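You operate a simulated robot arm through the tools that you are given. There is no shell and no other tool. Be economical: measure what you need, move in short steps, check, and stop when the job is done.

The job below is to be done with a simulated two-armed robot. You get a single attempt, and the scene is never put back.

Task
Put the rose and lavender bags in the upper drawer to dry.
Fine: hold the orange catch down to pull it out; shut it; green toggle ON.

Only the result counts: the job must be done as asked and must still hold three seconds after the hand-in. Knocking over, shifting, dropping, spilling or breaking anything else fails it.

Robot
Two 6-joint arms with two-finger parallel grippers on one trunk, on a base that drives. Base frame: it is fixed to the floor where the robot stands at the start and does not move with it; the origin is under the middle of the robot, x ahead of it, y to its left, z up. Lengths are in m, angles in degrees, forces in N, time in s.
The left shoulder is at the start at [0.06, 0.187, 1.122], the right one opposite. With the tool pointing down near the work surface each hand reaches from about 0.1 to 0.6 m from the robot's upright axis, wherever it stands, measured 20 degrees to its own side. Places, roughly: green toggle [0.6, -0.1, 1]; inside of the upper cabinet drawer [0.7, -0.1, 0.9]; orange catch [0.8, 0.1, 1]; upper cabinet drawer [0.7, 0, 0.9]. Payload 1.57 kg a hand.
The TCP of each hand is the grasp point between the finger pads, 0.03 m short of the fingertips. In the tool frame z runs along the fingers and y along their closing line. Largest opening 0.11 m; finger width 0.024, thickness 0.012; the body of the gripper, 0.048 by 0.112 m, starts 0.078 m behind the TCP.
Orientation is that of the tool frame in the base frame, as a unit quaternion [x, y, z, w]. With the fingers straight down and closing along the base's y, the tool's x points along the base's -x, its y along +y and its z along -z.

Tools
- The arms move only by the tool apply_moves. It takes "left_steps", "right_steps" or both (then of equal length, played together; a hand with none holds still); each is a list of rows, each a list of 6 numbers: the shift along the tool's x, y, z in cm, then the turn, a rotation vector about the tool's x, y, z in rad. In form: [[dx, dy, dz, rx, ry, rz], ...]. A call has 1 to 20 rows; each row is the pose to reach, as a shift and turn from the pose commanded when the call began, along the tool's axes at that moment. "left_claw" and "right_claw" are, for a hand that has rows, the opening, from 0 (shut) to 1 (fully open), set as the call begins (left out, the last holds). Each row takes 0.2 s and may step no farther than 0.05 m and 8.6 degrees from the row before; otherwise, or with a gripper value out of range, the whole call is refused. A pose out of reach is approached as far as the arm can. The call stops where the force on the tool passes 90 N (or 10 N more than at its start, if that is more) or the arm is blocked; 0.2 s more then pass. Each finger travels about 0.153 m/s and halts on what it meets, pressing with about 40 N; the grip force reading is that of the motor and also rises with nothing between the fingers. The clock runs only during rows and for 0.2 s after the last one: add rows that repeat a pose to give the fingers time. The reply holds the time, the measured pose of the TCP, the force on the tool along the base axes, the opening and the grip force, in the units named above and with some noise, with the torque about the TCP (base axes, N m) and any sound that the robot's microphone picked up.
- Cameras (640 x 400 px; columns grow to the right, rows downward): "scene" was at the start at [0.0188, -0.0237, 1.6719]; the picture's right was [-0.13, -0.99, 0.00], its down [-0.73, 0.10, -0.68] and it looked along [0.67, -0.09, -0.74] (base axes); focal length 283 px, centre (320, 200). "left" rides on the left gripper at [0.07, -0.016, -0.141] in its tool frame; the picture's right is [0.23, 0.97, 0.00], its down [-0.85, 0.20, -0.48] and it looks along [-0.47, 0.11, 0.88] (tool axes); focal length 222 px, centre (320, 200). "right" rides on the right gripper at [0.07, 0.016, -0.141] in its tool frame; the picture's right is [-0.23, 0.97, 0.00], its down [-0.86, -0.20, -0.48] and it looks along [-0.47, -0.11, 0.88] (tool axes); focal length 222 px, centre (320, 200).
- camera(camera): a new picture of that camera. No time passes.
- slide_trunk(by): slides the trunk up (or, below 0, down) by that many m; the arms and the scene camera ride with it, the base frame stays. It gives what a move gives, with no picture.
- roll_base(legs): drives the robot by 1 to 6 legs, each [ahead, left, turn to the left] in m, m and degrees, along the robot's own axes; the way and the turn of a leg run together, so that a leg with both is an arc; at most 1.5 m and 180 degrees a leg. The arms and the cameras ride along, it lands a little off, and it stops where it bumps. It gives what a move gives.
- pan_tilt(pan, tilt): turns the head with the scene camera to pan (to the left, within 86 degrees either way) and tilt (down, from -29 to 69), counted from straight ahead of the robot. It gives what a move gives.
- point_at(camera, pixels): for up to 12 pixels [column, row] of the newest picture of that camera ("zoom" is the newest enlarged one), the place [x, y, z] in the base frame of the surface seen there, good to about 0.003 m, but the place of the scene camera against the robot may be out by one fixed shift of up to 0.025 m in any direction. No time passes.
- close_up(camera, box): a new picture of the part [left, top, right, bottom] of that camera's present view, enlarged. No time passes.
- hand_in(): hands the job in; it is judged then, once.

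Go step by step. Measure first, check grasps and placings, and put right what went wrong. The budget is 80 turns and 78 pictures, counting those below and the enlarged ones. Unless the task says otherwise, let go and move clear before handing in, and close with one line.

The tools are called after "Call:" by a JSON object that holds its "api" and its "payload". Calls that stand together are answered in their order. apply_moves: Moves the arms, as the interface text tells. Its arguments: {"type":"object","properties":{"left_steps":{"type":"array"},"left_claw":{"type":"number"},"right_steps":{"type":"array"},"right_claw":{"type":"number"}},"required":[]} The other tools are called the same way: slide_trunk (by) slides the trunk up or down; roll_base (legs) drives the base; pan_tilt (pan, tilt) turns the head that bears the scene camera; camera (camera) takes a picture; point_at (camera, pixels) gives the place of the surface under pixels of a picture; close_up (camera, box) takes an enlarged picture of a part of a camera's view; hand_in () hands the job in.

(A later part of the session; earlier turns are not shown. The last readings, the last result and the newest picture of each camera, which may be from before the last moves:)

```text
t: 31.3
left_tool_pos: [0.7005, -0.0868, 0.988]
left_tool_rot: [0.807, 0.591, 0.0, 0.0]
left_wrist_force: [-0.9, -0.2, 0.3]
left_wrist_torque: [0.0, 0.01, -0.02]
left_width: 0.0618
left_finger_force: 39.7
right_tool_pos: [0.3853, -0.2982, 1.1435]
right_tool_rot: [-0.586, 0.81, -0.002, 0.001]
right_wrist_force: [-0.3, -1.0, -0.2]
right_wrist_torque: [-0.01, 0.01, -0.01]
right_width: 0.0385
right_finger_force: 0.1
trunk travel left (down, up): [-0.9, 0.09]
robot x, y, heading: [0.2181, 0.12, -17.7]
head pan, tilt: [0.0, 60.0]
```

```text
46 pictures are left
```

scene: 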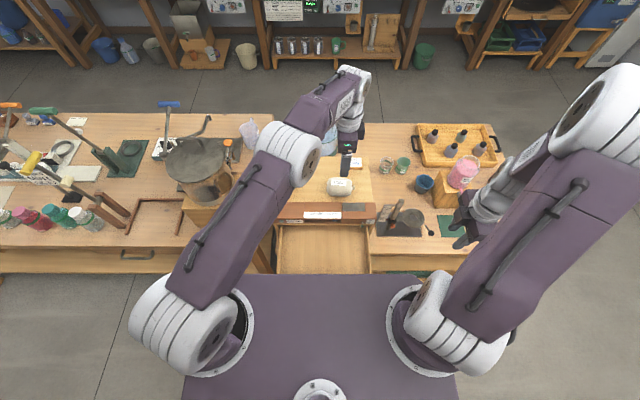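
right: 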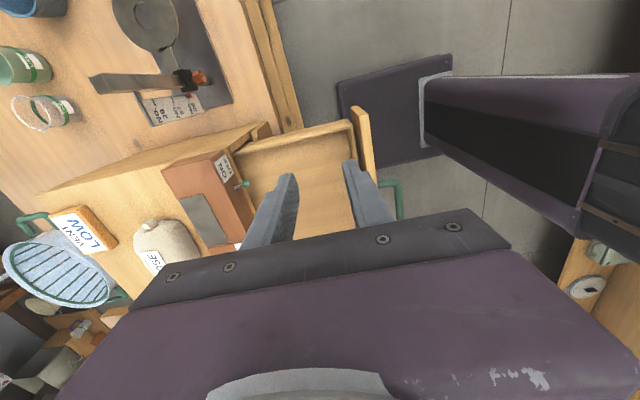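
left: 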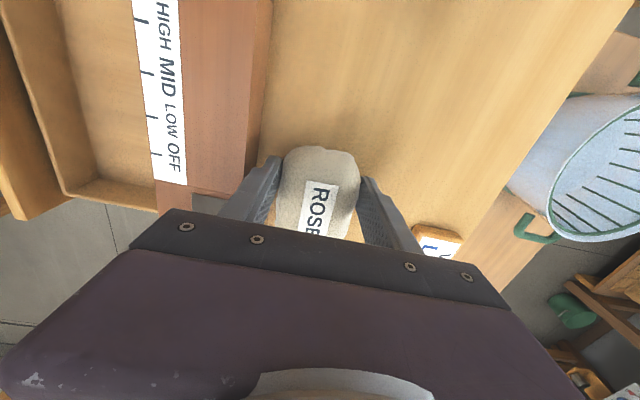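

The rose is gripped at 62 mm width, 40 N. I'll lift it and carry it above the left half of the open drawer.

Call:
{"api": "apply_moves", "payload": {"left_steps": [[0, 0, -3, 0, 0, 0], [0, 0, -7, 0, 0, 0], [0, 0, -11, 0, 0, 0], [1.5, -3, -11, 0, 0, 0], [3, -6, -11, 0, 0, 0], [4.5, -9, -11, 0, 0, 0], [6, -12, -11, 0, 0, 0], [7.5, -15, -11, 0, 0, 0], [9.2, -18, -11, 0, 0, 0], [10.9, -20.7, -11, 0, 0, 0], [10.9, -20.7, -11, 0, 0, 0]]}}

Call:
{"api": "camera", "payload": {"camera": "left"}}

```text
t: 33.7
left_tool_pos: [0.5354, 0.0794, 1.0979]
left_tool_rot: [0.807, 0.59, 0.0, 0.001]
left_wrist_force: [0.7, 0.3, -0.5]
left_wrist_torque: [0.04, 0.01, 0.02]
left_width: 0.0616
left_finger_force: 40.5
right_tool_pos: [0.3844, -0.2986, 1.1428]
right_tool_rot: [-0.585, 0.811, -0.003, 0.002]
right_wrist_force: [-0.7, 0.4, 0.8]
right_wrist_torque: [-0.01, -0.02, -0.03]
right_width: 0.0382
right_finger_force: 0.0
trunk travel left (down, up): [-0.9, 0.09]
robot x, y, heading: [0.2177, 0.1244, -17.4]
head pan, tilt: [0.0, 60.0]
```

```text
45 pictures are left
```

left: 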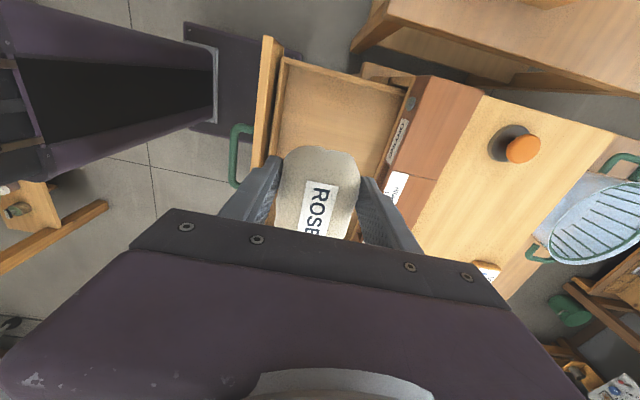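

The rose hangs squarely above the drawer (drawer floor visible behind it at 330,110). I'll shift 1.2 cm toward the cabinet and lower it to the floor.

Call:
{"api": "apply_moves", "payload": {"left_steps": [[0, 1.2, 3, 0, 0, 0], [0, 1.2, 7, 0, 0, 0], [0, 1.2, 11, 0, 0, 0], [0, 1.2, 15, 0, 0, 0], [0, 1.2, 17.5, 0, 0, 0], [0, 1.2, 19.3, 0, 0, 0], [0, 1.2, 19.3, 0, 0, 0]]}}

Call:
{"api": "camera", "payload": {"camera": "left"}}

```text
t: 35.3
left_tool_pos: [0.5464, 0.0765, 0.9038]
left_tool_rot: [0.807, 0.59, 0.001, 0.0]
left_wrist_force: [-0.3, -0.8, 0.0]
left_wrist_torque: [0.01, -0.02, -0.02]
left_width: 0.0617
left_finger_force: 40.2
right_tool_pos: [0.3848, -0.2967, 1.1449]
right_tool_rot: [-0.585, 0.811, -0.002, 0.002]
right_wrist_force: [0.7, -0.7, 0.5]
right_wrist_torque: [-0.02, 0.0, -0.02]
right_width: 0.0383
right_finger_force: 0.0
trunk travel left (down, up): [-0.9, 0.09]
robot x, y, heading: [0.2156, 0.1216, -17.6]
head pan, tilt: [0.0, 60.0]
```

```text
44 pictures are left
```

left: 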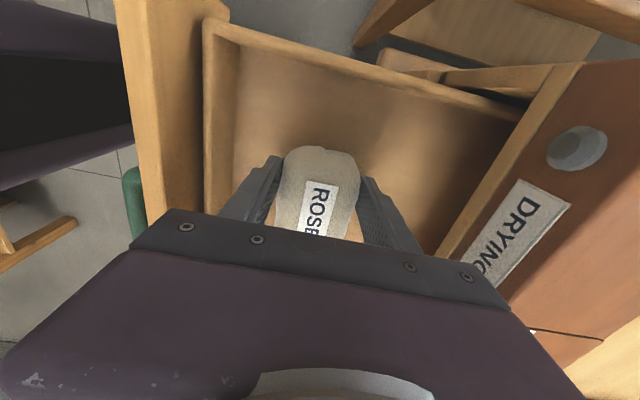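

It's close to the floor with no contact force yet. I'll lower 5 mm more, open a little and lift away.

Call:
{"api": "apply_moves", "payload": {"left_steps": [[0, 0, 0.2, 0, 0, 0], [0, 0, 0.4, 0, 0, 0], [0, 0, 0.5, 0, 0, 0]]}}

Call:
{"api": "apply_moves", "payload": {"left_claw": 0.7, "left_steps": [[0, 0, 0, 0, 0, 0], [0, 0, 0, 0, 0, 0], [0, 0, -3, 0, 0, 0], [0, 0, -7, 0, 0, 0], [0, 0, -11, 0, 0, 0], [0, 0, -15, 0, 0, 0], [0, 0, -19, 0, 0, 0]]}}

Call:
{"api": "camera", "payload": {"camera": "left"}}

```text
t: 36.1
left_tool_pos: [0.5462, 0.0761, 0.9004]
left_tool_rot: [0.807, 0.59, 0.001, 0.0]
left_wrist_force: [-0.6, 0.3, -0.8]
left_wrist_torque: [0.02, 0.03, -0.04]
left_width: 0.0616
left_finger_force: 40.4
right_tool_pos: [0.3843, -0.2977, 1.1441]
right_tool_rot: [-0.586, 0.81, -0.002, 0.002]
right_wrist_force: [0.5, -0.8, -0.3]
right_wrist_torque: [0.01, -0.01, -0.02]
right_width: 0.038
right_finger_force: 0.1
trunk travel left (down, up): [-0.9, 0.09]
robot x, y, heading: [0.2158, 0.1196, -17.6]
head pan, tilt: [0.0, 60.0]
```

```text
t: 37.7
left_tool_pos: [0.5461, 0.0762, 1.0916]
left_tool_rot: [0.807, 0.591, 0.0, 0.001]
left_wrist_force: [-0.1, -1.4, 0.4]
left_wrist_torque: [0.01, -0.03, 0.02]
left_width: 0.0769
left_finger_force: 0.0
right_tool_pos: [0.3838, -0.2965, 1.1442]
right_tool_rot: [-0.586, 0.81, -0.003, 0.001]
right_wrist_force: [0.1, 0.2, 0.3]
right_wrist_torque: [0.0, 0.0, -0.01]
right_width: 0.0385
right_finger_force: 0.0
trunk travel left (down, up): [-0.9, 0.09]
robot x, y, heading: [0.2166, 0.1214, -17.7]
head pan, tilt: [0.0, 60.0]
```

```text
43 pictures are left
```

left: 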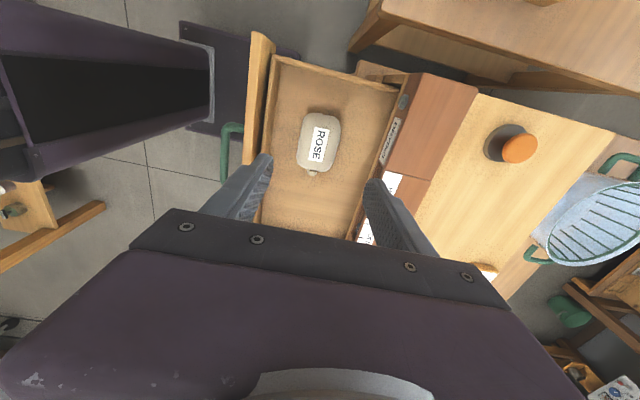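

The rose lies in the drawer at (318,142). Now I'll raise the left hand, back off slightly, and drive right along the table to bring the lavender bag within the right hand's reach.

Call:
{"api": "apply_moves", "payload": {"left_steps": [[0, 0, -4, 0, 0, 0], [0, 0, -8, 0, 0, 0], [0, 0, -10, 0, 0, 0]]}}

Call:
{"api": "roll_base", "payload": {"legs": [[-0.04, 0, 0], [0, -0.42, 0]]}}

Call:
{"api": "camera", "payload": {"camera": "right"}}

Call:
{"api": "camera", "payload": {"camera": "scene"}}

```text
t: 38.5
left_tool_pos: [0.5472, 0.0767, 1.1898]
left_tool_rot: [0.807, 0.591, 0.0, 0.001]
left_wrist_force: [0.0, 0.1, 0.4]
left_wrist_torque: [-0.03, 0.01, 0.01]
left_width: 0.0771
left_finger_force: 0.0
right_tool_pos: [0.3842, -0.2969, 1.1433]
right_tool_rot: [-0.585, 0.811, -0.003, 0.002]
right_wrist_force: [-0.4, -0.4, -0.3]
right_wrist_torque: [0.0, 0.02, -0.05]
right_width: 0.0383
right_finger_force: 0.0
trunk travel left (down, up): [-0.9, 0.09]
robot x, y, heading: [0.216, 0.1201, -17.6]
head pan, tilt: [0.0, 60.0]
```

```text
t: 41.6
left_tool_pos: [0.3815, -0.3138, 1.1888]
left_tool_rot: [0.808, 0.589, 0.0, 0.001]
left_wrist_force: [0.0, -0.2, -0.7]
left_wrist_torque: [-0.01, -0.01, 0.01]
left_width: 0.077
left_finger_force: 0.0
right_tool_pos: [0.2193, -0.687, 1.1446]
right_tool_rot: [-0.584, 0.812, -0.002, 0.001]
right_wrist_force: [-0.1, 0.0, 0.8]
right_wrist_torque: [-0.01, -0.01, 0.0]
right_width: 0.0387
right_finger_force: 0.1
trunk travel left (down, up): [-0.9, 0.09]
robot x, y, heading: [0.0495, -0.2718, -17.7]
head pan, tilt: [0.0, 60.0]
```

```text
42 pictures are left
```

right: 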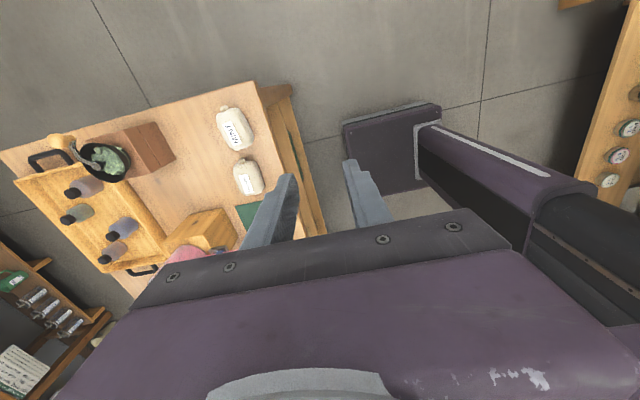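

```text
41 pictures are left
```

scene: 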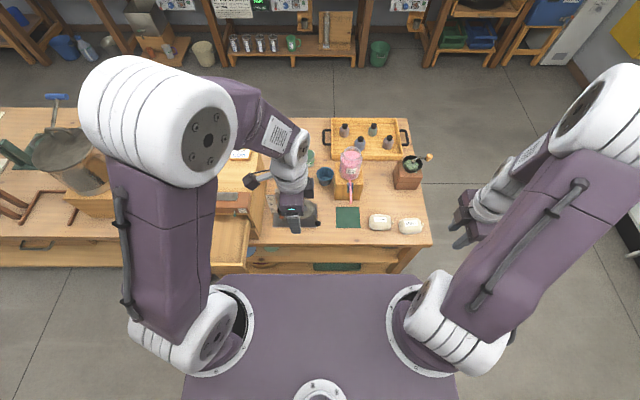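

Lavender is the nearer bag in the right view at (247,177), with MINT beyond it. I'll bring the right hand above lavender and take a measurement.

Call:
{"api": "apply_moves", "payload": {"right_claw": 0.8, "right_steps": [[-2, -4.2, 0, 0, 0, 0], [-4, -8.4, 0, 0, 0, 0], [-6, -12.6, 0, 0, 0, 0], [-8, -16.8, 0, 0, 0, 0], [-10, -21.2, 0, 0, 0, 0], [-10, -21.2, 5, 0, 0, 0], [-10, -21.2, 10, 0, 0, 0], [-10, -21.2, 14, 0, 0, 0], [-10, -21.2, 14, 0, 0, 0]]}}

Call:
{"api": "camera", "payload": {"camera": "right"}}

```text
t: 43.6
left_tool_pos: [0.38, -0.3145, 1.189]
left_tool_rot: [0.808, 0.589, 0.001, 0.001]
left_wrist_force: [-0.7, -1.4, 0.0]
left_wrist_torque: [0.02, -0.03, -0.01]
left_width: 0.0772
left_finger_force: 0.0
right_tool_pos: [0.4502, -0.6601, 1.0051]
right_tool_rot: [-0.585, 0.811, -0.003, 0.002]
right_wrist_force: [-0.1, 0.3, 0.1]
right_wrist_torque: [-0.01, 0.02, 0.02]
right_width: 0.0881
right_finger_force: 0.0
trunk travel left (down, up): [-0.9, 0.09]
robot x, y, heading: [0.0473, -0.2681, -17.9]
head pan, tilt: [0.0, 60.0]
```

```text
40 pictures are left
```

right: 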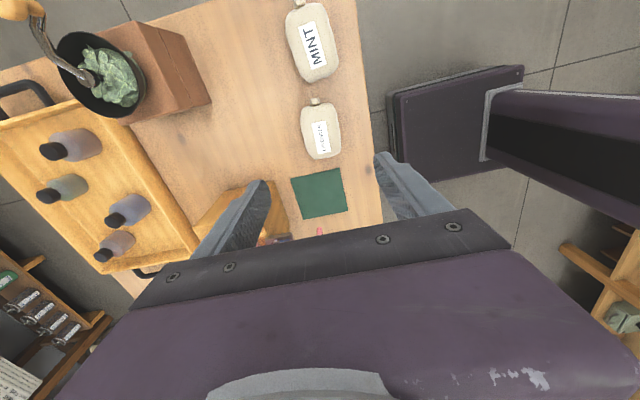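

I'll measure the lavender bag's edges and the stand near the far finger.

Call:
{"api": "point_at", "payload": {"camera": "right", "pixels": [[320, 130], [303, 128], [339, 130], [320, 106], [318, 155], [313, 82], [230, 200], [205, 205], [250, 178], [319, 231], [230, 185], [320, 195]]}}

Call:
{"api": "close_up", "payload": {"camera": "right", "box": [190, 60, 410, 250]}}

Call:
{"api": "close_up", "payload": {"camera": "scene", "box": [280, 130, 480, 260]}}

```text
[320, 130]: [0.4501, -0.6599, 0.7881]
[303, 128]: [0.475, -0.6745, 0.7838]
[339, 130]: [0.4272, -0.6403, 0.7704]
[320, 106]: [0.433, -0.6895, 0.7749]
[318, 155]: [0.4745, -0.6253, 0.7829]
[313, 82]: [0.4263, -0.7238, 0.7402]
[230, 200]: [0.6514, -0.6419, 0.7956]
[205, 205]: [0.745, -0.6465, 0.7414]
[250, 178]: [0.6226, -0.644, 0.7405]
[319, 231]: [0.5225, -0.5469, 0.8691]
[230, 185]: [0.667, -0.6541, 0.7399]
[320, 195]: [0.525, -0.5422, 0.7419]
```

```text
2.11 times, centred on (300, 155) of right
```

zoom: 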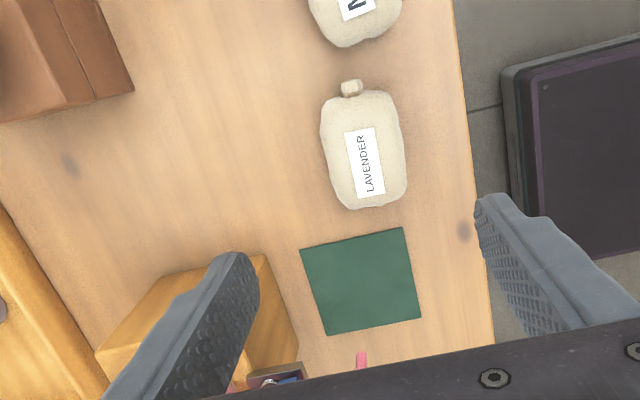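

```text
3.08 times, centred on (380, 195) of scene
```

zoom: 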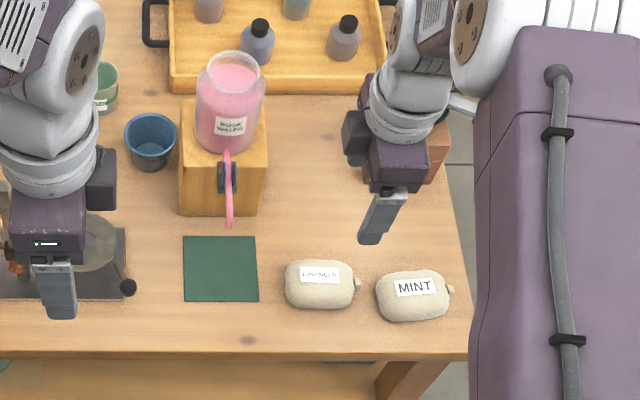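

The claw is right over the lavender's centre (0.450,-0.660) and aligned, with the pink tube clear by over 10 cm. I'll descend and grip.

Call:
{"api": "apply_moves", "payload": {"right_steps": [[0, 0, 4.5, 0, 0, 0], [0, 0, 9, 0, 0, 0], [0, 0, 13.5, 0, 0, 0], [0, 0, 18, 0, 0, 0], [0, 0, 20.5, 0, 0, 0], [0, 0, 22.3, 0, 0, 0], [0, 0, 22.3, 0, 0, 0]]}}

Call:
{"api": "camera", "payload": {"camera": "right"}}

```text
t: 45.2
left_tool_pos: [0.3819, -0.3154, 1.1887]
left_tool_rot: [0.807, 0.591, 0.001, 0.0]
left_wrist_force: [0.3, 0.1, -0.4]
left_wrist_torque: [0.02, 0.0, 0.01]
left_width: 0.077
left_finger_force: 0.0
right_tool_pos: [0.4365, -0.6533, 0.8005]
right_tool_rot: [-0.586, 0.81, -0.002, 0.001]
right_wrist_force: [0.5, 0.4, -0.5]
right_wrist_torque: [-0.01, 0.01, 0.02]
right_width: 0.0883
right_finger_force: 0.0
right hand out of reach, approached as far as the arm can: row 5, 6, 7
trunk travel left (down, up): [-0.9, 0.09]
robot x, y, heading: [0.0486, -0.2705, -17.6]
head pan, tilt: [0.0, 60.0]
```

```text
37 pictures are left
```

right: 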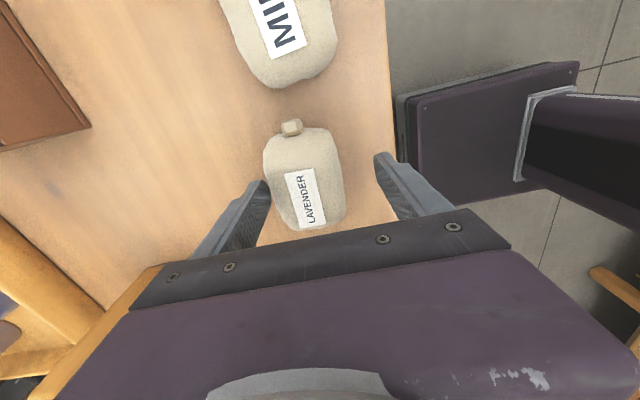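

The right arm is out of reach by about 2 cm. I'll lift the hand 10 cm, slide the trunk down 8 cm, then retry.

Call:
{"api": "apply_moves", "payload": {"right_steps": [[0, 0, -4, 0, 0, 0], [0, 0, -8, 0, 0, 0], [0, 0, -12, 0, 0, 0], [0, 0, -12, 0, 0, 0]]}}

Call:
{"api": "slide_trunk", "payload": {"by": -0.08}}

Call:
{"api": "apply_moves", "payload": {"right_steps": [[0, 0, 0, 0, 0, 0], [0, 0, 0, 0, 0, 0]]}}

```text
t: 46.2
left_tool_pos: [0.3814, -0.3155, 1.1903]
left_tool_rot: [0.808, 0.589, 0.0, 0.0]
left_wrist_force: [0.1, 0.0, -0.5]
left_wrist_torque: [0.03, 0.0, -0.03]
left_width: 0.0769
left_finger_force: 0.0
right_tool_pos: [0.4349, -0.6542, 0.9197]
right_tool_rot: [-0.586, 0.81, -0.003, 0.001]
right_wrist_force: [0.5, 0.1, 0.4]
right_wrist_torque: [-0.02, 0.03, -0.01]
right_width: 0.0878
right_finger_force: 0.0
trunk travel left (down, up): [-0.9, 0.09]
robot x, y, heading: [0.0528, -0.2712, -17.6]
head pan, tilt: [0.0, 60.0]
```

```text
t: 47.4
left_tool_pos: [0.3813, -0.3156, 1.1095]
left_tool_rot: [0.808, 0.589, 0.0, -0.001]
left_wrist_force: [0.7, -0.2, 0.5]
left_wrist_torque: [0.01, -0.01, 0.0]
left_width: 0.0769
left_finger_force: 0.1
right_tool_pos: [0.435, -0.6537, 0.8402]
right_tool_rot: [-0.585, 0.811, -0.002, 0.001]
right_wrist_force: [-0.3, -0.3, 0.6]
right_wrist_torque: [-0.04, 0.02, -0.01]
right_width: 0.088
right_finger_force: 0.2
trunk travel left (down, up): [-0.82, 0.17]
robot x, y, heading: [0.0497, -0.2715, -17.6]
head pan, tilt: [0.0, 60.0]
```

```text
t: 48.0
left_tool_pos: [0.3817, -0.3152, 1.1099]
left_tool_rot: [0.807, 0.59, 0.0, 0.0]
left_wrist_force: [-0.2, 0.3, 0.6]
left_wrist_torque: [0.04, -0.02, -0.04]
left_width: 0.077
left_finger_force: 0.2
right_tool_pos: [0.4346, -0.6534, 0.8399]
right_tool_rot: [-0.585, 0.811, -0.002, 0.001]
right_wrist_force: [-0.4, 0.4, 0.6]
right_wrist_torque: [-0.01, -0.02, -0.01]
right_width: 0.0879
right_finger_force: 0.0
trunk travel left (down, up): [-0.82, 0.17]
robot x, y, heading: [0.0506, -0.27, -18.0]
head pan, tilt: [0.0, 60.0]
```

Now I'll shift 1.7 cm ahead, lower 5.9 cm and grip.

Call:
{"api": "apply_moves", "payload": {"right_steps": [[0, -1.7, 0, 0, 0, 0], [0, -1.7, 2, 0, 0, 0], [0, -1.7, 4, 0, 0, 0], [0, -1.7, 5.8, 0, 0, 0], [0, -1.7, 5.8, 0, 0, 0]]}}

Call:
{"api": "apply_moves", "payload": {"right_claw": 0.2, "right_steps": [[0, 0, 0, 0, 0, 0], [0, 0, 0, 0, 0, 0], [0, 0, 0, 0, 0, 0], [0, 0, 0, 0, 0, 0]]}}

Call:
{"api": "camera", "payload": {"camera": "right"}}

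```text
t: 49.2
left_tool_pos: [0.3808, -0.3144, 1.111]
left_tool_rot: [0.807, 0.59, 0.001, 0.001]
left_wrist_force: [-0.4, 1.3, -0.5]
left_wrist_torque: [0.01, 0.01, 0.0]
left_width: 0.077
left_finger_force: 0.1
right_tool_pos: [0.4522, -0.6589, 0.7823]
right_tool_rot: [-0.585, 0.811, -0.002, 0.002]
right_wrist_force: [-0.3, -0.9, 0.5]
right_wrist_torque: [-0.03, 0.02, -0.01]
right_width: 0.0882
right_finger_force: 0.1
trunk travel left (down, up): [-0.82, 0.17]
robot x, y, heading: [0.0497, -0.2741, -17.8]
head pan, tilt: [0.0, 60.0]
```

```text
t: 50.2
left_tool_pos: [0.3821, -0.3157, 1.1093]
left_tool_rot: [0.808, 0.589, 0.0, 0.001]
left_wrist_force: [0.1, 1.0, -0.6]
left_wrist_torque: [0.03, -0.02, -0.07]
left_width: 0.0769
left_finger_force: 0.0
right_tool_pos: [0.452, -0.6587, 0.7814]
right_tool_rot: [-0.585, 0.811, -0.002, 0.001]
right_wrist_force: [0.2, 1.5, -0.1]
right_wrist_torque: [0.0, 0.03, 0.01]
right_width: 0.0612
right_finger_force: 39.6
trunk travel left (down, up): [-0.82, 0.17]
robot x, y, heading: [0.05, -0.2719, -17.5]
head pan, tilt: [0.0, 60.0]
```

```text
36 pictures are left
```

right: 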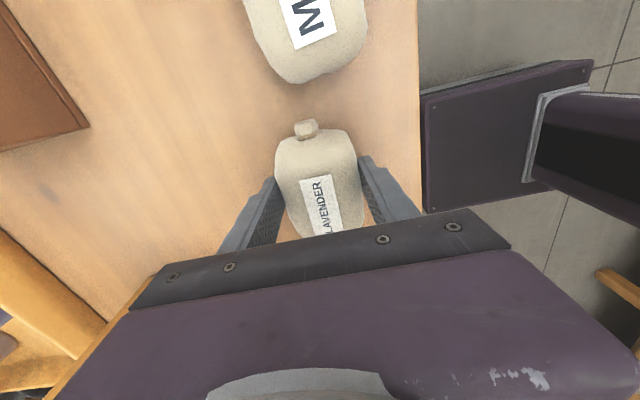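

Lavender is held at 61 mm, 40 N. I'll lift it high, pull it back over the table edge, raise the trunk again and drive back left to the cabinet.

Call:
{"api": "apply_moves", "payload": {"right_steps": [[0, 0, -3, 0, 0, 0], [0, 0, -7, 0, 0, 0], [0, 0, -11, 0, 0, 0], [0, 0, -15, 0, 0, 0], [0, 0, -19, 0, 0, 0], [0, 0, -23, 0, 0, 0], [0, 3, -25, 0, 0, 0], [0, 6, -26, 0, 0, 0], [0, 9, -26, 0, 0, 0], [0, 12, -26, 0, 0, 0]]}}

Call:
{"api": "slide_trunk", "payload": {"by": 0.08}}

Call:
{"api": "roll_base", "payload": {"legs": [[0, 0.42, 0], [0.03, 0, 0]]}}

Call:
{"api": "camera", "payload": {"camera": "right"}}

Call:
{"api": "camera", "payload": {"camera": "scene"}}

```text
t: 52.4
left_tool_pos: [0.3797, -0.3161, 1.1102]
left_tool_rot: [0.807, 0.59, 0.001, 0.001]
left_wrist_force: [0.2, -0.3, 0.1]
left_wrist_torque: [-0.04, -0.01, 0.01]
left_width: 0.077
left_finger_force: 0.0
right_tool_pos: [0.3351, -0.621, 1.0407]
right_tool_rot: [-0.586, 0.811, -0.003, 0.001]
right_wrist_force: [-0.1, -0.2, -1.2]
right_wrist_torque: [-0.01, 0.01, 0.0]
right_width: 0.0614
right_finger_force: 40.0
trunk travel left (down, up): [-0.82, 0.17]
robot x, y, heading: [0.0489, -0.2716, -17.6]
head pan, tilt: [0.0, 60.0]
```

```text
t: 53.6
left_tool_pos: [0.381, -0.316, 1.1898]
left_tool_rot: [0.807, 0.59, 0.001, 0.001]
left_wrist_force: [0.7, 0.2, -0.5]
left_wrist_torque: [0.02, 0.06, 0.01]
left_width: 0.0769
left_finger_force: 0.2
right_tool_pos: [0.3363, -0.6206, 1.1216]
right_tool_rot: [-0.585, 0.811, -0.002, 0.001]
right_wrist_force: [0.3, -0.7, -1.3]
right_wrist_torque: [0.03, -0.01, -0.01]
right_width: 0.0611
right_finger_force: 39.7
trunk travel left (down, up): [-0.9, 0.09]
robot x, y, heading: [0.0483, -0.2706, -17.4]
head pan, tilt: [0.0, 60.0]
```

```text
t: 56.6
left_tool_pos: [0.5308, 0.0784, 1.1922]
left_tool_rot: [0.807, 0.591, 0.002, 0.003]
left_wrist_force: [-1.5, -0.1, -0.2]
left_wrist_torque: [-0.01, -0.07, 0.03]
left_width: 0.0769
left_finger_force: 0.1
right_tool_pos: [0.486, -0.2246, 1.1239]
right_tool_rot: [-0.585, 0.811, -0.005, 0.004]
right_wrist_force: [-0.9, 0.3, -0.9]
right_wrist_torque: [-0.04, -0.06, 0.02]
right_width: 0.0612
right_finger_force: 40.2
trunk travel left (down, up): [-0.9, 0.09]
robot x, y, heading: [0.2068, 0.1206, -17.7]
head pan, tilt: [0.0, 60.0]
```

```text
35 pictures are left
```

right: 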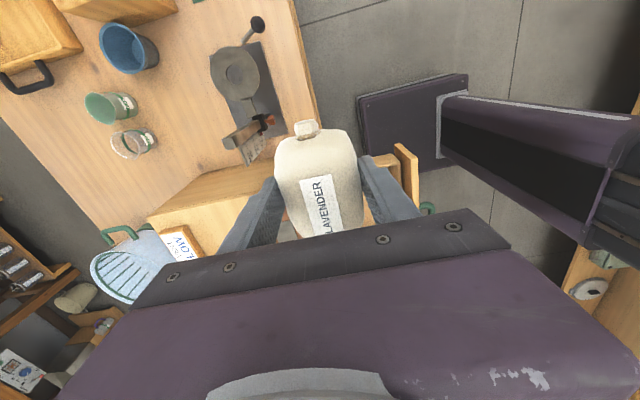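

```text
34 pictures are left
```

scene: 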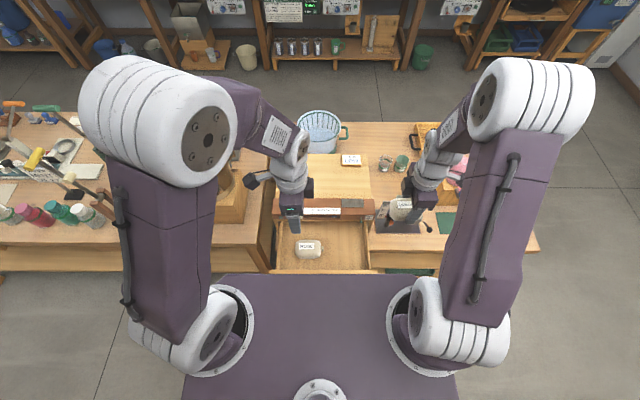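

Lavender is still held, and the rose is in the drawer at scene (308,250). I'll move the left hand aside and bring lavender above the drawer's right half.

Call:
{"api": "apply_moves", "payload": {"left_steps": [[3, -1, 0, 0, 0, 0], [6, -2, 0, 0, 0, 0], [9, -3, 0, 0, 0, 0], [12, -4, 0, 0, 0, 0], [12, -4, 0, 0, 0, 0]], "right_steps": [[-4, 0.7, 0, 0, 0, 0], [-8, 1.4, 0, 0, 0, 0], [-12, 2.2, 0, 0, 0, 0], [-16, 2.9, 0, 0, 0, 0], [-16, 2.9, 0, 0, 0, 0]]}}

Call:
{"api": "camera", "payload": {"camera": "right"}}

Call:
{"api": "close_up", "payload": {"camera": "scene", "box": [250, 140, 420, 280]}}

```text
t: 57.8
left_tool_pos: [0.5358, 0.2044, 1.191]
left_tool_rot: [0.807, 0.591, 0.001, 0.001]
left_wrist_force: [0.5, -0.4, 0.0]
left_wrist_torque: [-0.01, -0.03, 0.04]
left_width: 0.077
left_finger_force: 0.1
right_tool_pos: [0.5152, -0.0665, 1.1226]
right_tool_rot: [-0.586, 0.811, -0.002, 0.002]
right_wrist_force: [-0.9, 0.2, -1.9]
right_wrist_torque: [0.02, 0.01, -0.03]
right_width: 0.0612
right_finger_force: 40.1
trunk travel left (down, up): [-0.9, 0.09]
robot x, y, heading: [0.204, 0.1228, -17.8]
head pan, tilt: [0.0, 60.0]
```

```text
33 pictures are left
```

right: 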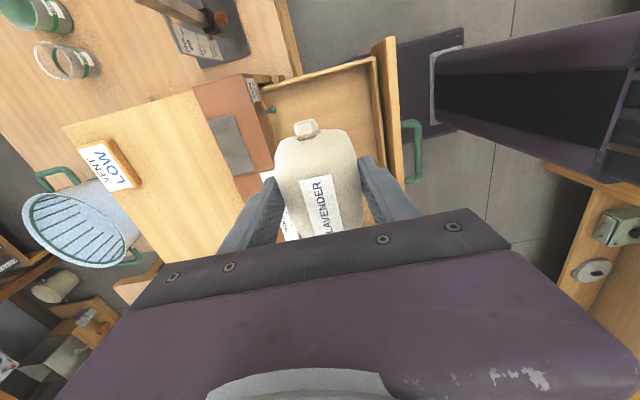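

```text
2.86 times, centred on (335, 210) of scene
```

zoom: 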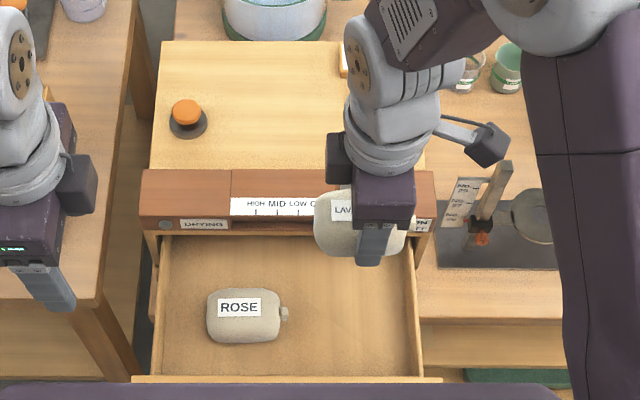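

Alignment is good. I'll shift 1.5 cm toward me and lower the lavender to the floor.

Call:
{"api": "apply_moves", "payload": {"right_steps": [[0, 1.5, 3, 0, 0, 0], [0, 1.5, 7, 0, 0, 0], [0, 1.5, 11, 0, 0, 0], [0, 1.5, 15, 0, 0, 0], [0, 1.5, 19, 0, 0, 0], [0, 1.5, 21, 0, 0, 0], [0, 1.5, 22.3, 0, 0, 0], [0, 1.5, 22.3, 0, 0, 0]]}}

Call:
{"api": "camera", "payload": {"camera": "right"}}

```text
t: 59.6
left_tool_pos: [0.5352, 0.2043, 1.1918]
left_tool_rot: [0.807, 0.59, 0.001, 0.001]
left_wrist_force: [0.3, 0.2, -0.2]
left_wrist_torque: [-0.01, 0.01, 0.02]
left_width: 0.077
left_finger_force: 0.0
right_tool_pos: [0.5009, -0.061, 0.8981]
right_tool_rot: [-0.586, 0.811, -0.002, 0.002]
right_wrist_force: [-0.3, -3.4, 17.5]
right_wrist_torque: [0.02, 0.5, 0.09]
right_width: 0.0611
right_finger_force: 40.2
trunk travel left (down, up): [-0.9, 0.09]
robot x, y, heading: [0.2024, 0.1222, -17.4]
head pan, tilt: [0.0, 60.0]
```

```text
31 pictures are left
```

right: 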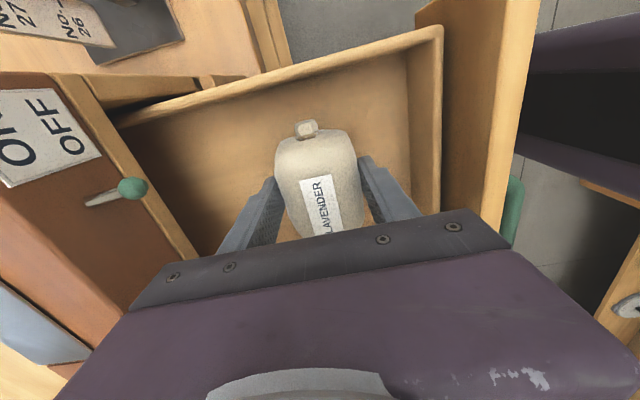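

The lavender touches the drawer floor (17 N upward). I'll open to 0.7 and lift out.

Call:
{"api": "apply_moves", "payload": {"right_claw": 0.7, "right_steps": [[0, 0, 0, 0, 0, 0], [0, 0, 0, 0, 0, 0], [0, 0, -3, 0, 0, 0], [0, 0, -7, 0, 0, 0], [0, 0, -11, 0, 0, 0], [0, 0, -15, 0, 0, 0], [0, 0, -19, 0, 0, 0]]}}

Call:
{"api": "camera", "payload": {"camera": "right"}}

```text
t: 61.2
left_tool_pos: [0.534, 0.2038, 1.1909]
left_tool_rot: [0.807, 0.59, 0.001, 0.001]
left_wrist_force: [0.4, -0.7, -0.4]
left_wrist_torque: [0.04, -0.02, -0.02]
left_width: 0.077
left_finger_force: 0.0
right_tool_pos: [0.4989, -0.0614, 1.0893]
right_tool_rot: [-0.586, 0.81, -0.003, 0.002]
right_wrist_force: [0.4, -0.4, 0.5]
right_wrist_torque: [-0.02, 0.04, -0.04]
right_width: 0.077
right_finger_force: 0.1
trunk travel left (down, up): [-0.9, 0.09]
robot x, y, heading: [0.2042, 0.1197, -17.4]
head pan, tilt: [0.0, 60.0]
```

```text
30 pictures are left
```

right: 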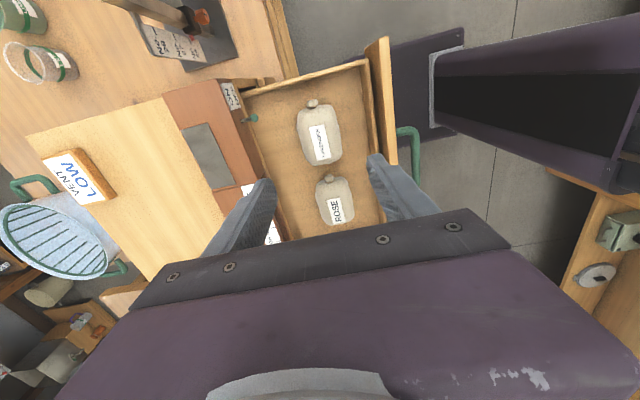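

Both bags lie in the drawer (318,135) and (335,200). I'll back the base off 15 cm for room and shut the right claw, to push the handle bar from in front.

Call:
{"api": "roll_base", "payload": {"legs": [[-0.15, 0, 0]]}}

Call:
{"api": "apply_moves", "payload": {"right_claw": 0, "right_steps": [[0, 0, 0, 0, 0, 0], [0, 0, 0, 0, 0, 0], [0, 0, 0, 0, 0, 0]]}}

Call:
{"api": "camera", "payload": {"camera": "right"}}

```text
t: 62.5
left_tool_pos: [0.3968, 0.2485, 1.1902]
left_tool_rot: [0.807, 0.591, 0.0, -0.001]
left_wrist_force: [1.2, 0.2, 0.2]
left_wrist_torque: [0.01, 0.0, 0.0]
left_width: 0.077
left_finger_force: 0.0
right_tool_pos: [0.3594, -0.0165, 1.0881]
right_tool_rot: [-0.585, 0.811, -0.001, 0.001]
right_wrist_force: [0.6, 0.4, -0.3]
right_wrist_torque: [0.0, -0.01, -0.02]
right_width: 0.0769
right_finger_force: 0.0
trunk travel left (down, up): [-0.9, 0.09]
robot x, y, heading: [0.0603, 0.1673, -17.6]
head pan, tilt: [0.0, 60.0]
```

```text
t: 63.4
left_tool_pos: [0.3929, 0.2496, 1.1901]
left_tool_rot: [0.807, 0.591, 0.0, 0.001]
left_wrist_force: [0.5, -0.6, -0.1]
left_wrist_torque: [0.0, -0.01, -0.02]
left_width: 0.0771
left_finger_force: 0.0
right_tool_pos: [0.3569, -0.0168, 1.0889]
right_tool_rot: [-0.586, 0.81, -0.002, 0.001]
right_wrist_force: [-0.8, -0.4, -0.5]
right_wrist_torque: [0.03, 0.01, 0.02]
right_width: 0.0
right_finger_force: 21.4
trunk travel left (down, up): [-0.9, 0.09]
robot x, y, heading: [0.0666, 0.1683, -17.7]
head pan, tilt: [0.0, 60.0]
```

```text
29 pictures are left
```

right: 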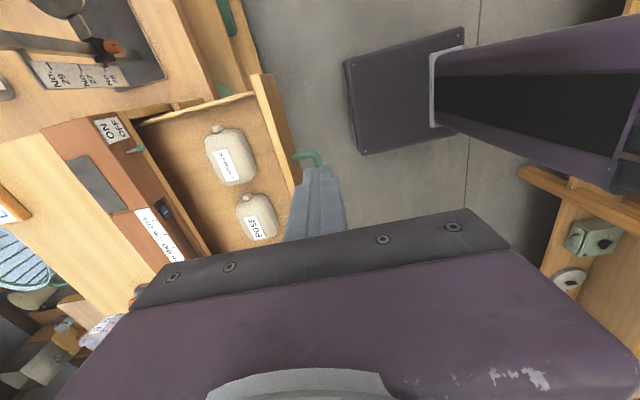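

I'll move in front of the bar (about 4 cm) and down to z 0.905.

Call:
{"api": "apply_moves", "payload": {"right_steps": [[-3.6, 1.4, 0, 0, 0, 0], [-7.3, 2.7, 0, 0, 0, 0], [-7.3, 2.7, 4.5, 0, 0, 0], [-7.3, 2.7, 9, 0, 0, 0], [-7.3, 2.7, 13.5, 0, 0, 0], [-7.3, 2.7, 18.4, 0, 0, 0], [-7.3, 2.7, 18.4, 0, 0, 0]]}}

Call:
{"api": "camera", "payload": {"camera": "right"}}

```text
t: 65.0
left_tool_pos: [0.3934, 0.2495, 1.1911]
left_tool_rot: [0.807, 0.591, 0.0, 0.0]
left_wrist_force: [-1.5, -0.2, -0.9]
left_wrist_torque: [0.01, 0.0, -0.01]
left_width: 0.0769
left_finger_force: 0.1
right_tool_pos: [0.3553, 0.0613, 0.9034]
right_tool_rot: [-0.586, 0.811, -0.002, 0.002]
right_wrist_force: [0.5, -0.6, -0.4]
right_wrist_torque: [-0.01, -0.01, 0.0]
right_width: 0.0
right_finger_force: 21.4
trunk travel left (down, up): [-0.9, 0.09]
robot x, y, heading: [0.0645, 0.1669, -17.7]
head pan, tilt: [0.0, 60.0]
```

```text
28 pictures are left
```

right: 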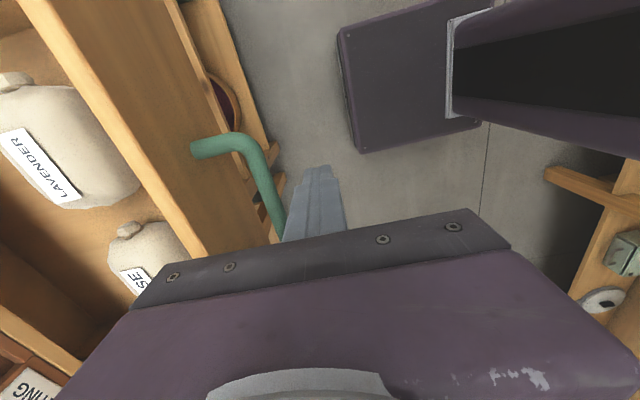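

Fingers are in front of the bar (around 300,190). I'll push the drawer shut slowly.

Call:
{"api": "apply_moves", "payload": {"right_steps": [[0, -1.5, 0, 0, 0, 0], [0, -3, 0, 0, 0, 0], [0, -4.5, 0, 0, 0, 0], [0, -6, 0, 0, 0, 0], [0, -7.5, 0, 0, 0, 0], [0, -9, 0, 0, 0, 0], [0, -10.5, 0, 0, 0, 0], [0, -12, 0, 0, 0, 0], [0, -13.5, 0, 0, 0, 0], [0, -15, 0, 0, 0, 0], [0, -16.5, 0, 0, 0, 0], [0, -17.5, 0, 0, 0, 0], [0, -18.2, 0, 0, 0, 0], [0, -18.8, 0, 0, 0, 0], [0, -19.2, 0, 0, 0, 0], [0, -19.2, 0, 0, 0, 0]]}}

Call:
{"api": "camera", "payload": {"camera": "right"}}

```text
t: 68.3
left_tool_pos: [0.3913, 0.2521, 1.1906]
left_tool_rot: [0.807, 0.59, 0.001, 0.001]
left_wrist_force: [-0.1, -0.1, -0.2]
left_wrist_torque: [0.02, 0.02, -0.03]
left_width: 0.077
left_finger_force: 0.1
right_tool_pos: [0.535, 0.0018, 0.9058]
right_tool_rot: [-0.586, 0.811, -0.002, 0.001]
right_wrist_force: [-8.7, 4.5, 0.5]
right_wrist_torque: [0.06, 0.09, 0.14]
right_width: 0.0003
right_finger_force: 21.3
trunk travel left (down, up): [-0.9, 0.09]
robot x, y, heading: [0.0636, 0.1707, -18.1]
head pan, tilt: [0.0, 60.0]
```

```text
27 pictures are left
```

right: 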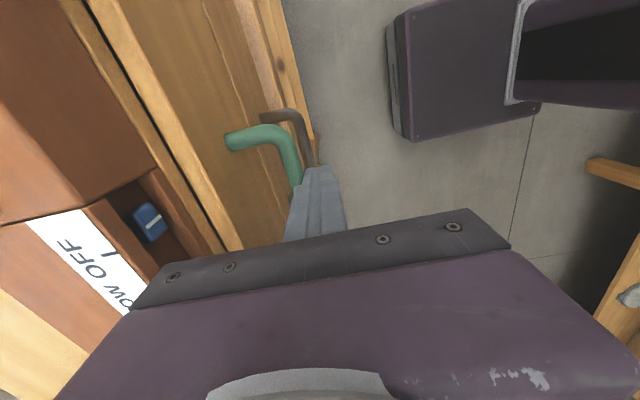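

The drawer looks nearly shut with only about 10 N resistance. I'll push a bit more to make sure it latches.

Call:
{"api": "apply_moves", "payload": {"right_steps": [[0, -0.4, 0, 0, 0, 0], [0, -0.8, 0, 0, 0, 0], [0, -1.2, 0, 0, 0, 0], [0, -1.6, 0, 0, 0, 0], [0, -1.6, 0, 0, 0, 0]]}}

Call:
{"api": "close_up", "payload": {"camera": "right", "box": [60, 0, 340, 250]}}

```text
t: 69.5
left_tool_pos: [0.3835, 0.2558, 1.1929]
left_tool_rot: [0.807, 0.59, 0.002, 0.005]
left_wrist_force: [0.1, 0.3, 0.2]
left_wrist_torque: [0.0, 0.01, 0.0]
left_width: 0.0768
left_finger_force: 0.0
right_tool_pos: [0.5366, 0.0015, 0.9058]
right_tool_rot: [-0.586, 0.81, 0.002, -0.008]
right_wrist_force: [-54.6, 30.3, -2.2]
right_wrist_torque: [0.4, 0.74, 0.55]
right_width: 0.0
right_finger_force: 21.4
trunk travel left (down, up): [-0.9, 0.09]
robot x, y, heading: [0.063, 0.1675, -17.6]
head pan, tilt: [0.0, 60.0]
```

```text
1.60 times, centred on (200, 125) of right
```

zoom: 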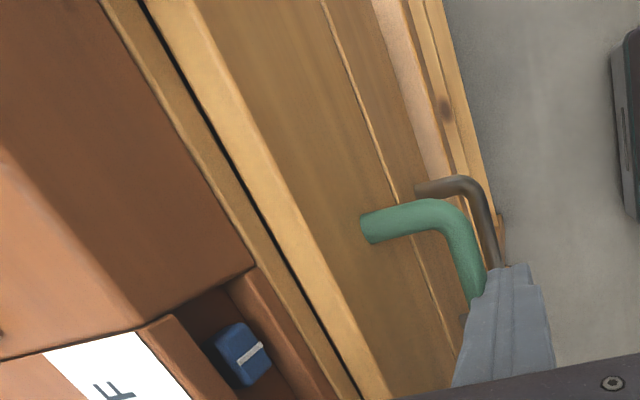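

It's at a hard stop with 62 N and no further travel, so the drawer is shut. I'll back off the handle, rise, and turn the right hand back 90° for the toggle.

Call:
{"api": "apply_moves", "payload": {"right_steps": [[0, 2, 0, 0, 0, 0], [0, 5, 0, 0, 0, 0], [0, 8, 0, 0, 0, 0], [2, 8, -4, 0, 0, 0.143], [4, 8, -8, 0, 0, 0.286], [6, 8, -12, 0, 0, 0.429], [7, 8, -14, 0, 0, 0.571], [8, 8, -15, 0, 0, 0.714], [9, 8, -15, 0, 0, 0.857], [10, 8, -15, 0, 0, 1.0], [11, 8, -15, 0, 0, 1.143], [12, 8, -15, 0, 0, 1.286], [12, 8, -15, 0, 0, 1.429], [12, 8, -15, 0, 0, 1.571], [12, 8, -15, 0, 0, 1.571]]}}

Call:
{"api": "camera", "payload": {"camera": "right"}}

Call:
{"api": "close_up", "payload": {"camera": "scene", "box": [250, 100, 420, 220]}}

```text
t: 72.8
left_tool_pos: [0.3937, 0.2495, 1.1891]
left_tool_rot: [0.807, 0.591, 0.001, 0.0]
left_wrist_force: [-0.3, 0.0, -0.3]
left_wrist_torque: [0.02, 0.01, 0.0]
left_width: 0.077
left_finger_force: 0.1
right_tool_pos: [0.4402, -0.0934, 1.0555]
right_tool_rot: [0.16, 0.987, 0.0, 0.003]
right_wrist_force: [0.9, 0.2, -0.4]
right_wrist_torque: [0.0, -0.02, 0.0]
right_width: 0.0
right_finger_force: 21.3
trunk travel left (down, up): [-0.9, 0.09]
robot x, y, heading: [0.0598, 0.1694, -17.4]
head pan, tilt: [0.0, 60.0]
```

```text
25 pictures are left
```

right: 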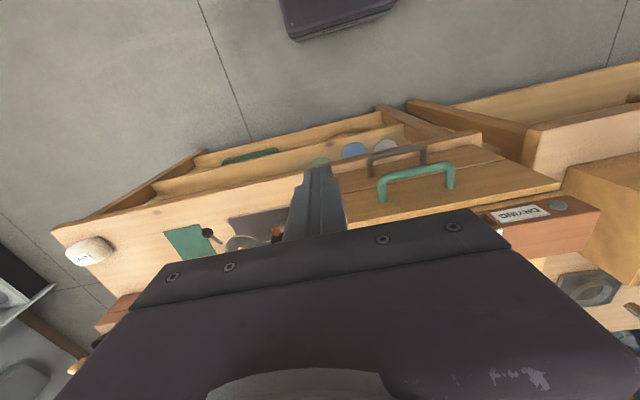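

```text
3.33 times, centred on (335, 160) of scene
```

zoom: 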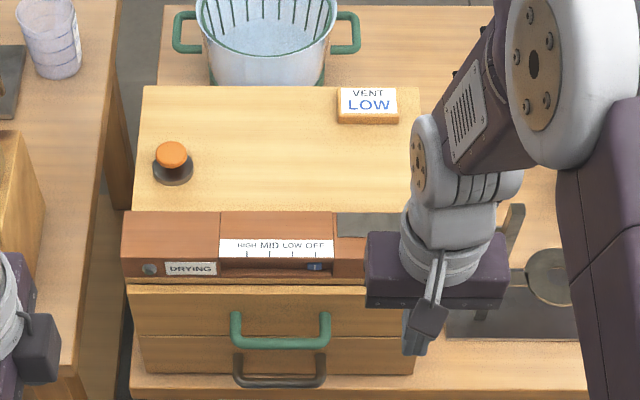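

The drawer is flush and the catch has popped up. Next the toggle: knob measured twice at about (0.548,-0.1255,0.96). I'll hover the opened claw above it and look.

Call:
{"api": "apply_moves", "payload": {"right_claw": 0.4, "right_steps": [[-3, 0, 0, 0, 0, 0], [-6, 0, 0, 0, 0, 0], [-9, 0.2, 1, 0, 0, 0], [-11, 0.2, 1.5, 0, 0, 0], [-11, 0.2, 1.5, 0, 0, 0]]}}

Call:
{"api": "close_up", "payload": {"camera": "right", "box": [220, 80, 460, 250]}}

Call:
{"api": "camera", "payload": {"camera": "right"}}

```text
t: 74.0
left_tool_pos: [0.3935, 0.2488, 1.1903]
left_tool_rot: [0.807, 0.591, 0.0, 0.001]
left_wrist_force: [0.1, -0.7, -0.8]
left_wrist_torque: [-0.01, 0.01, -0.02]
left_width: 0.0768
left_finger_force: 0.1
right_tool_pos: [0.5446, -0.1267, 1.0404]
right_tool_rot: [0.158, 0.987, 0.0, 0.001]
right_wrist_force: [0.0, 0.4, -0.3]
right_wrist_torque: [0.0, 0.04, -0.02]
right_width: 0.0442
right_finger_force: 0.1
trunk travel left (down, up): [-0.9, 0.09]
robot x, y, heading: [0.0647, 0.1667, -17.7]
head pan, tilt: [0.0, 60.0]
```

```text
2.35 times, centred on (340, 165) of right
```

zoom: 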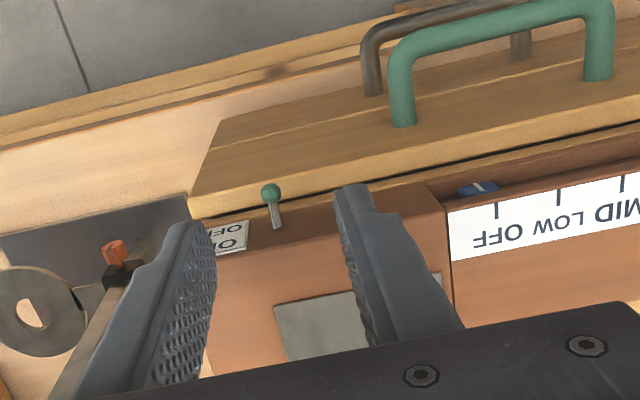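

```text
22 pictures are left
```

right: 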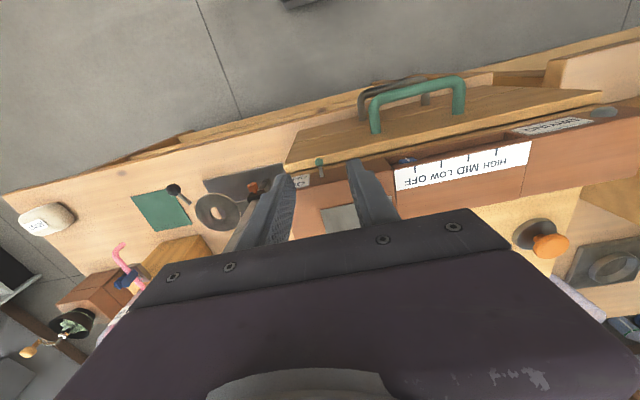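

The knob is at (319,161) between the fingers. I'll measure knob and lever precisely in this picture.

Call:
{"api": "point_at", "payload": {"camera": "right", "pixels": [[319, 160], [319, 162], [321, 162], [321, 169], [322, 173], [323, 180], [301, 180], [340, 165], [300, 165]]}}

```text
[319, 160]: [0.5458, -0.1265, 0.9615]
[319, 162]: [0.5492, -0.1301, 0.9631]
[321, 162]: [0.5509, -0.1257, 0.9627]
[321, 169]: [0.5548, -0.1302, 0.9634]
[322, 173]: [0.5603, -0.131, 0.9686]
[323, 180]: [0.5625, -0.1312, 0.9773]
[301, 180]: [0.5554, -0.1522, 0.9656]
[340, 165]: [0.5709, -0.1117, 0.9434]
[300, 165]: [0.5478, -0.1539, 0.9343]
```

The knob centre is about (0.549,-0.128,0.959), directly between the fingers. I'll go down 6.2 cm to straddle it, then close.

Call:
{"api": "apply_moves", "payload": {"right_claw": 0.25, "right_steps": [[0, 0, 2, 0, 0, 0], [0, 0, 4, 0, 0, 0], [0, 0, 5.2, 0, 0, 0], [0, 0, 6.2, 0, 0, 0], [0, 0, 6.2, 0, 0, 0]]}}

Call:
{"api": "close_up", "payload": {"camera": "right", "box": [220, 80, 460, 250]}}

```text
t: 75.2
left_tool_pos: [0.3931, 0.2491, 1.1913]
left_tool_rot: [0.807, 0.591, 0.0, 0.0]
left_wrist_force: [-0.5, -0.8, 0.1]
left_wrist_torque: [-0.04, 0.05, 0.02]
left_width: 0.0768
left_finger_force: 0.0
right_tool_pos: [0.544, -0.1246, 0.9796]
right_tool_rot: [0.159, 0.987, 0.0, 0.003]
right_wrist_force: [-0.3, -0.1, 0.0]
right_wrist_torque: [-0.02, -0.03, -0.05]
right_width: 0.0276
right_finger_force: 0.0
trunk travel left (down, up): [-0.9, 0.09]
robot x, y, heading: [0.0579, 0.1706, -17.5]
head pan, tilt: [0.0, 60.0]
```

```text
2.35 times, centred on (340, 165) of right
```

zoom: 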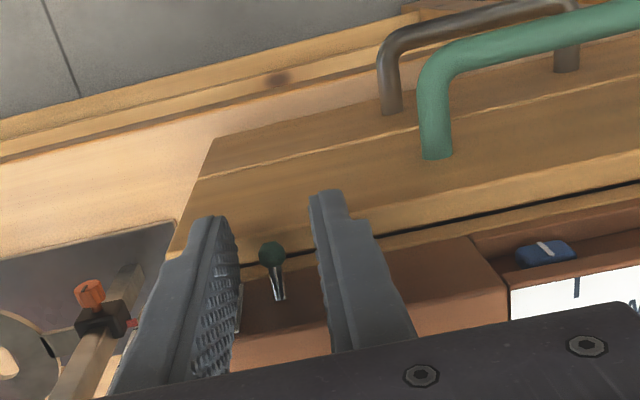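

The knob sits between the fingers, so I'll close on it.

Call:
{"api": "apply_moves", "payload": {"right_claw": 0.0, "right_steps": [[0, -0.2, 0, 0, 0, 0], [0, -0.2, 0, 0, 0, 0], [0, -0.2, 0, 0, 0, 0]]}}

```text
t: 76.0
left_tool_pos: [0.3933, 0.2488, 1.1902]
left_tool_rot: [0.807, 0.591, 0.0, 0.001]
left_wrist_force: [-0.6, 0.2, -0.5]
left_wrist_torque: [0.01, -0.01, 0.0]
left_width: 0.0769
left_finger_force: 0.0
right_tool_pos: [0.5435, -0.1279, 0.9787]
right_tool_rot: [0.159, 0.987, -0.001, 0.003]
right_wrist_force: [-0.1, 0.4, 0.6]
right_wrist_torque: [0.07, 0.0, 0.02]
right_width: 0.0088
right_finger_force: 27.7
trunk travel left (down, up): [-0.9, 0.09]
robot x, y, heading: [0.0625, 0.1679, -17.5]
head pan, tilt: [0.0, 60.0]
```

The claw holds the knob (8.8 mm). I'll lift gradually to throw the toggle up to ON.

Call:
{"api": "apply_moves", "payload": {"right_steps": [[0, 0, -0.4, 0, 0, 0], [0, 0, -0.8, 0, 0, 0], [0, 0, -1.2, 0, 0, 0], [0, 0, -1.6, 0, 0, 0], [0, 0, -1.6, 0, 0, 0]]}}

Call:
{"api": "close_up", "payload": {"camera": "right", "box": [220, 80, 460, 250]}}

Call:
{"api": "close_up", "payload": {"camera": "scene", "box": [270, 140, 370, 200]}}

```text
t: 77.2
left_tool_pos: [0.3927, 0.2499, 1.1915]
left_tool_rot: [0.807, 0.59, 0.001, 0.001]
left_wrist_force: [0.2, -0.7, 0.1]
left_wrist_torque: [0.0, 0.0, -0.02]
left_width: 0.0771
left_finger_force: 0.1
right_tool_pos: [0.5427, -0.1273, 0.9972]
right_tool_rot: [0.159, 0.987, -0.001, 0.005]
right_wrist_force: [-0.6, -0.2, -0.5]
right_wrist_torque: [0.01, -0.01, 0.0]
right_width: 0.0002
right_finger_force: 21.4
trunk travel left (down, up): [-0.9, 0.09]
robot x, y, heading: [0.0621, 0.1687, -17.6]
head pan, tilt: [0.0, 60.0]
```

```text
2.35 times, centred on (340, 165) of right
```

zoom: 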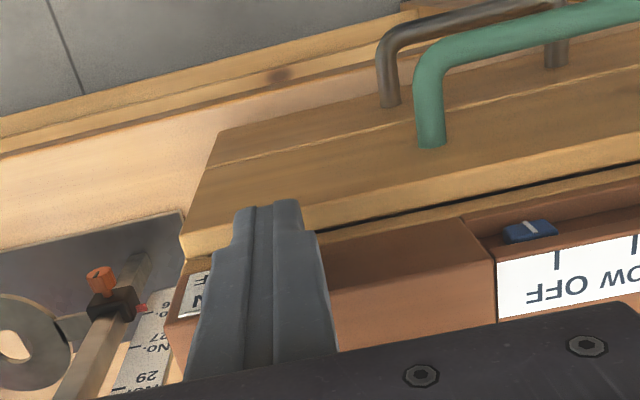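

```text
6.40 times, centred on (320, 170) of scene
```

zoom: 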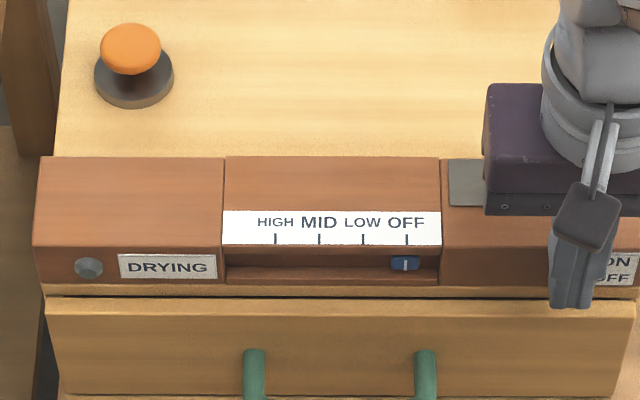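

The fingers slipped off (width 0) and the lamp is dark. I'll back the hand off toward me to see the toggle's state.

Call:
{"api": "apply_moves", "payload": {"right_steps": [[2, 0, -2, 0, 0, 0], [4, 0, -5, 0, 0, 0], [7, 0, -8, 0, 0, 0], [10, -3, -9, 0, 0, 0], [10, -6, -9, 0, 0, 0], [10, -9, -9, 0, 0, 0]]}}

Call:
{"api": "close_up", "payload": {"camera": "scene", "box": [270, 140, 370, 200]}}

```text
t: 78.5
left_tool_pos: [0.3935, 0.2487, 1.1887]
left_tool_rot: [0.807, 0.591, 0.0, -0.001]
left_wrist_force: [-0.2, 0.2, 0.0]
left_wrist_torque: [-0.03, 0.03, -0.04]
left_width: 0.0767
left_finger_force: 0.0
right_tool_pos: [0.4193, -0.1836, 1.0842]
right_tool_rot: [0.158, 0.987, -0.001, 0.003]
right_wrist_force: [0.2, -1.1, -0.7]
right_wrist_torque: [0.04, -0.01, 0.02]
right_width: 0.0
right_finger_force: 21.2
trunk travel left (down, up): [-0.9, 0.09]
robot x, y, heading: [0.0601, 0.1668, -17.8]
head pan, tilt: [0.0, 60.0]
```

```text
6.40 times, centred on (320, 170) of scene
```

zoom: 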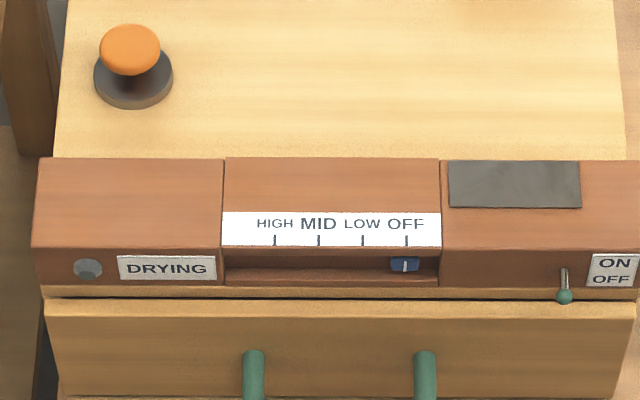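

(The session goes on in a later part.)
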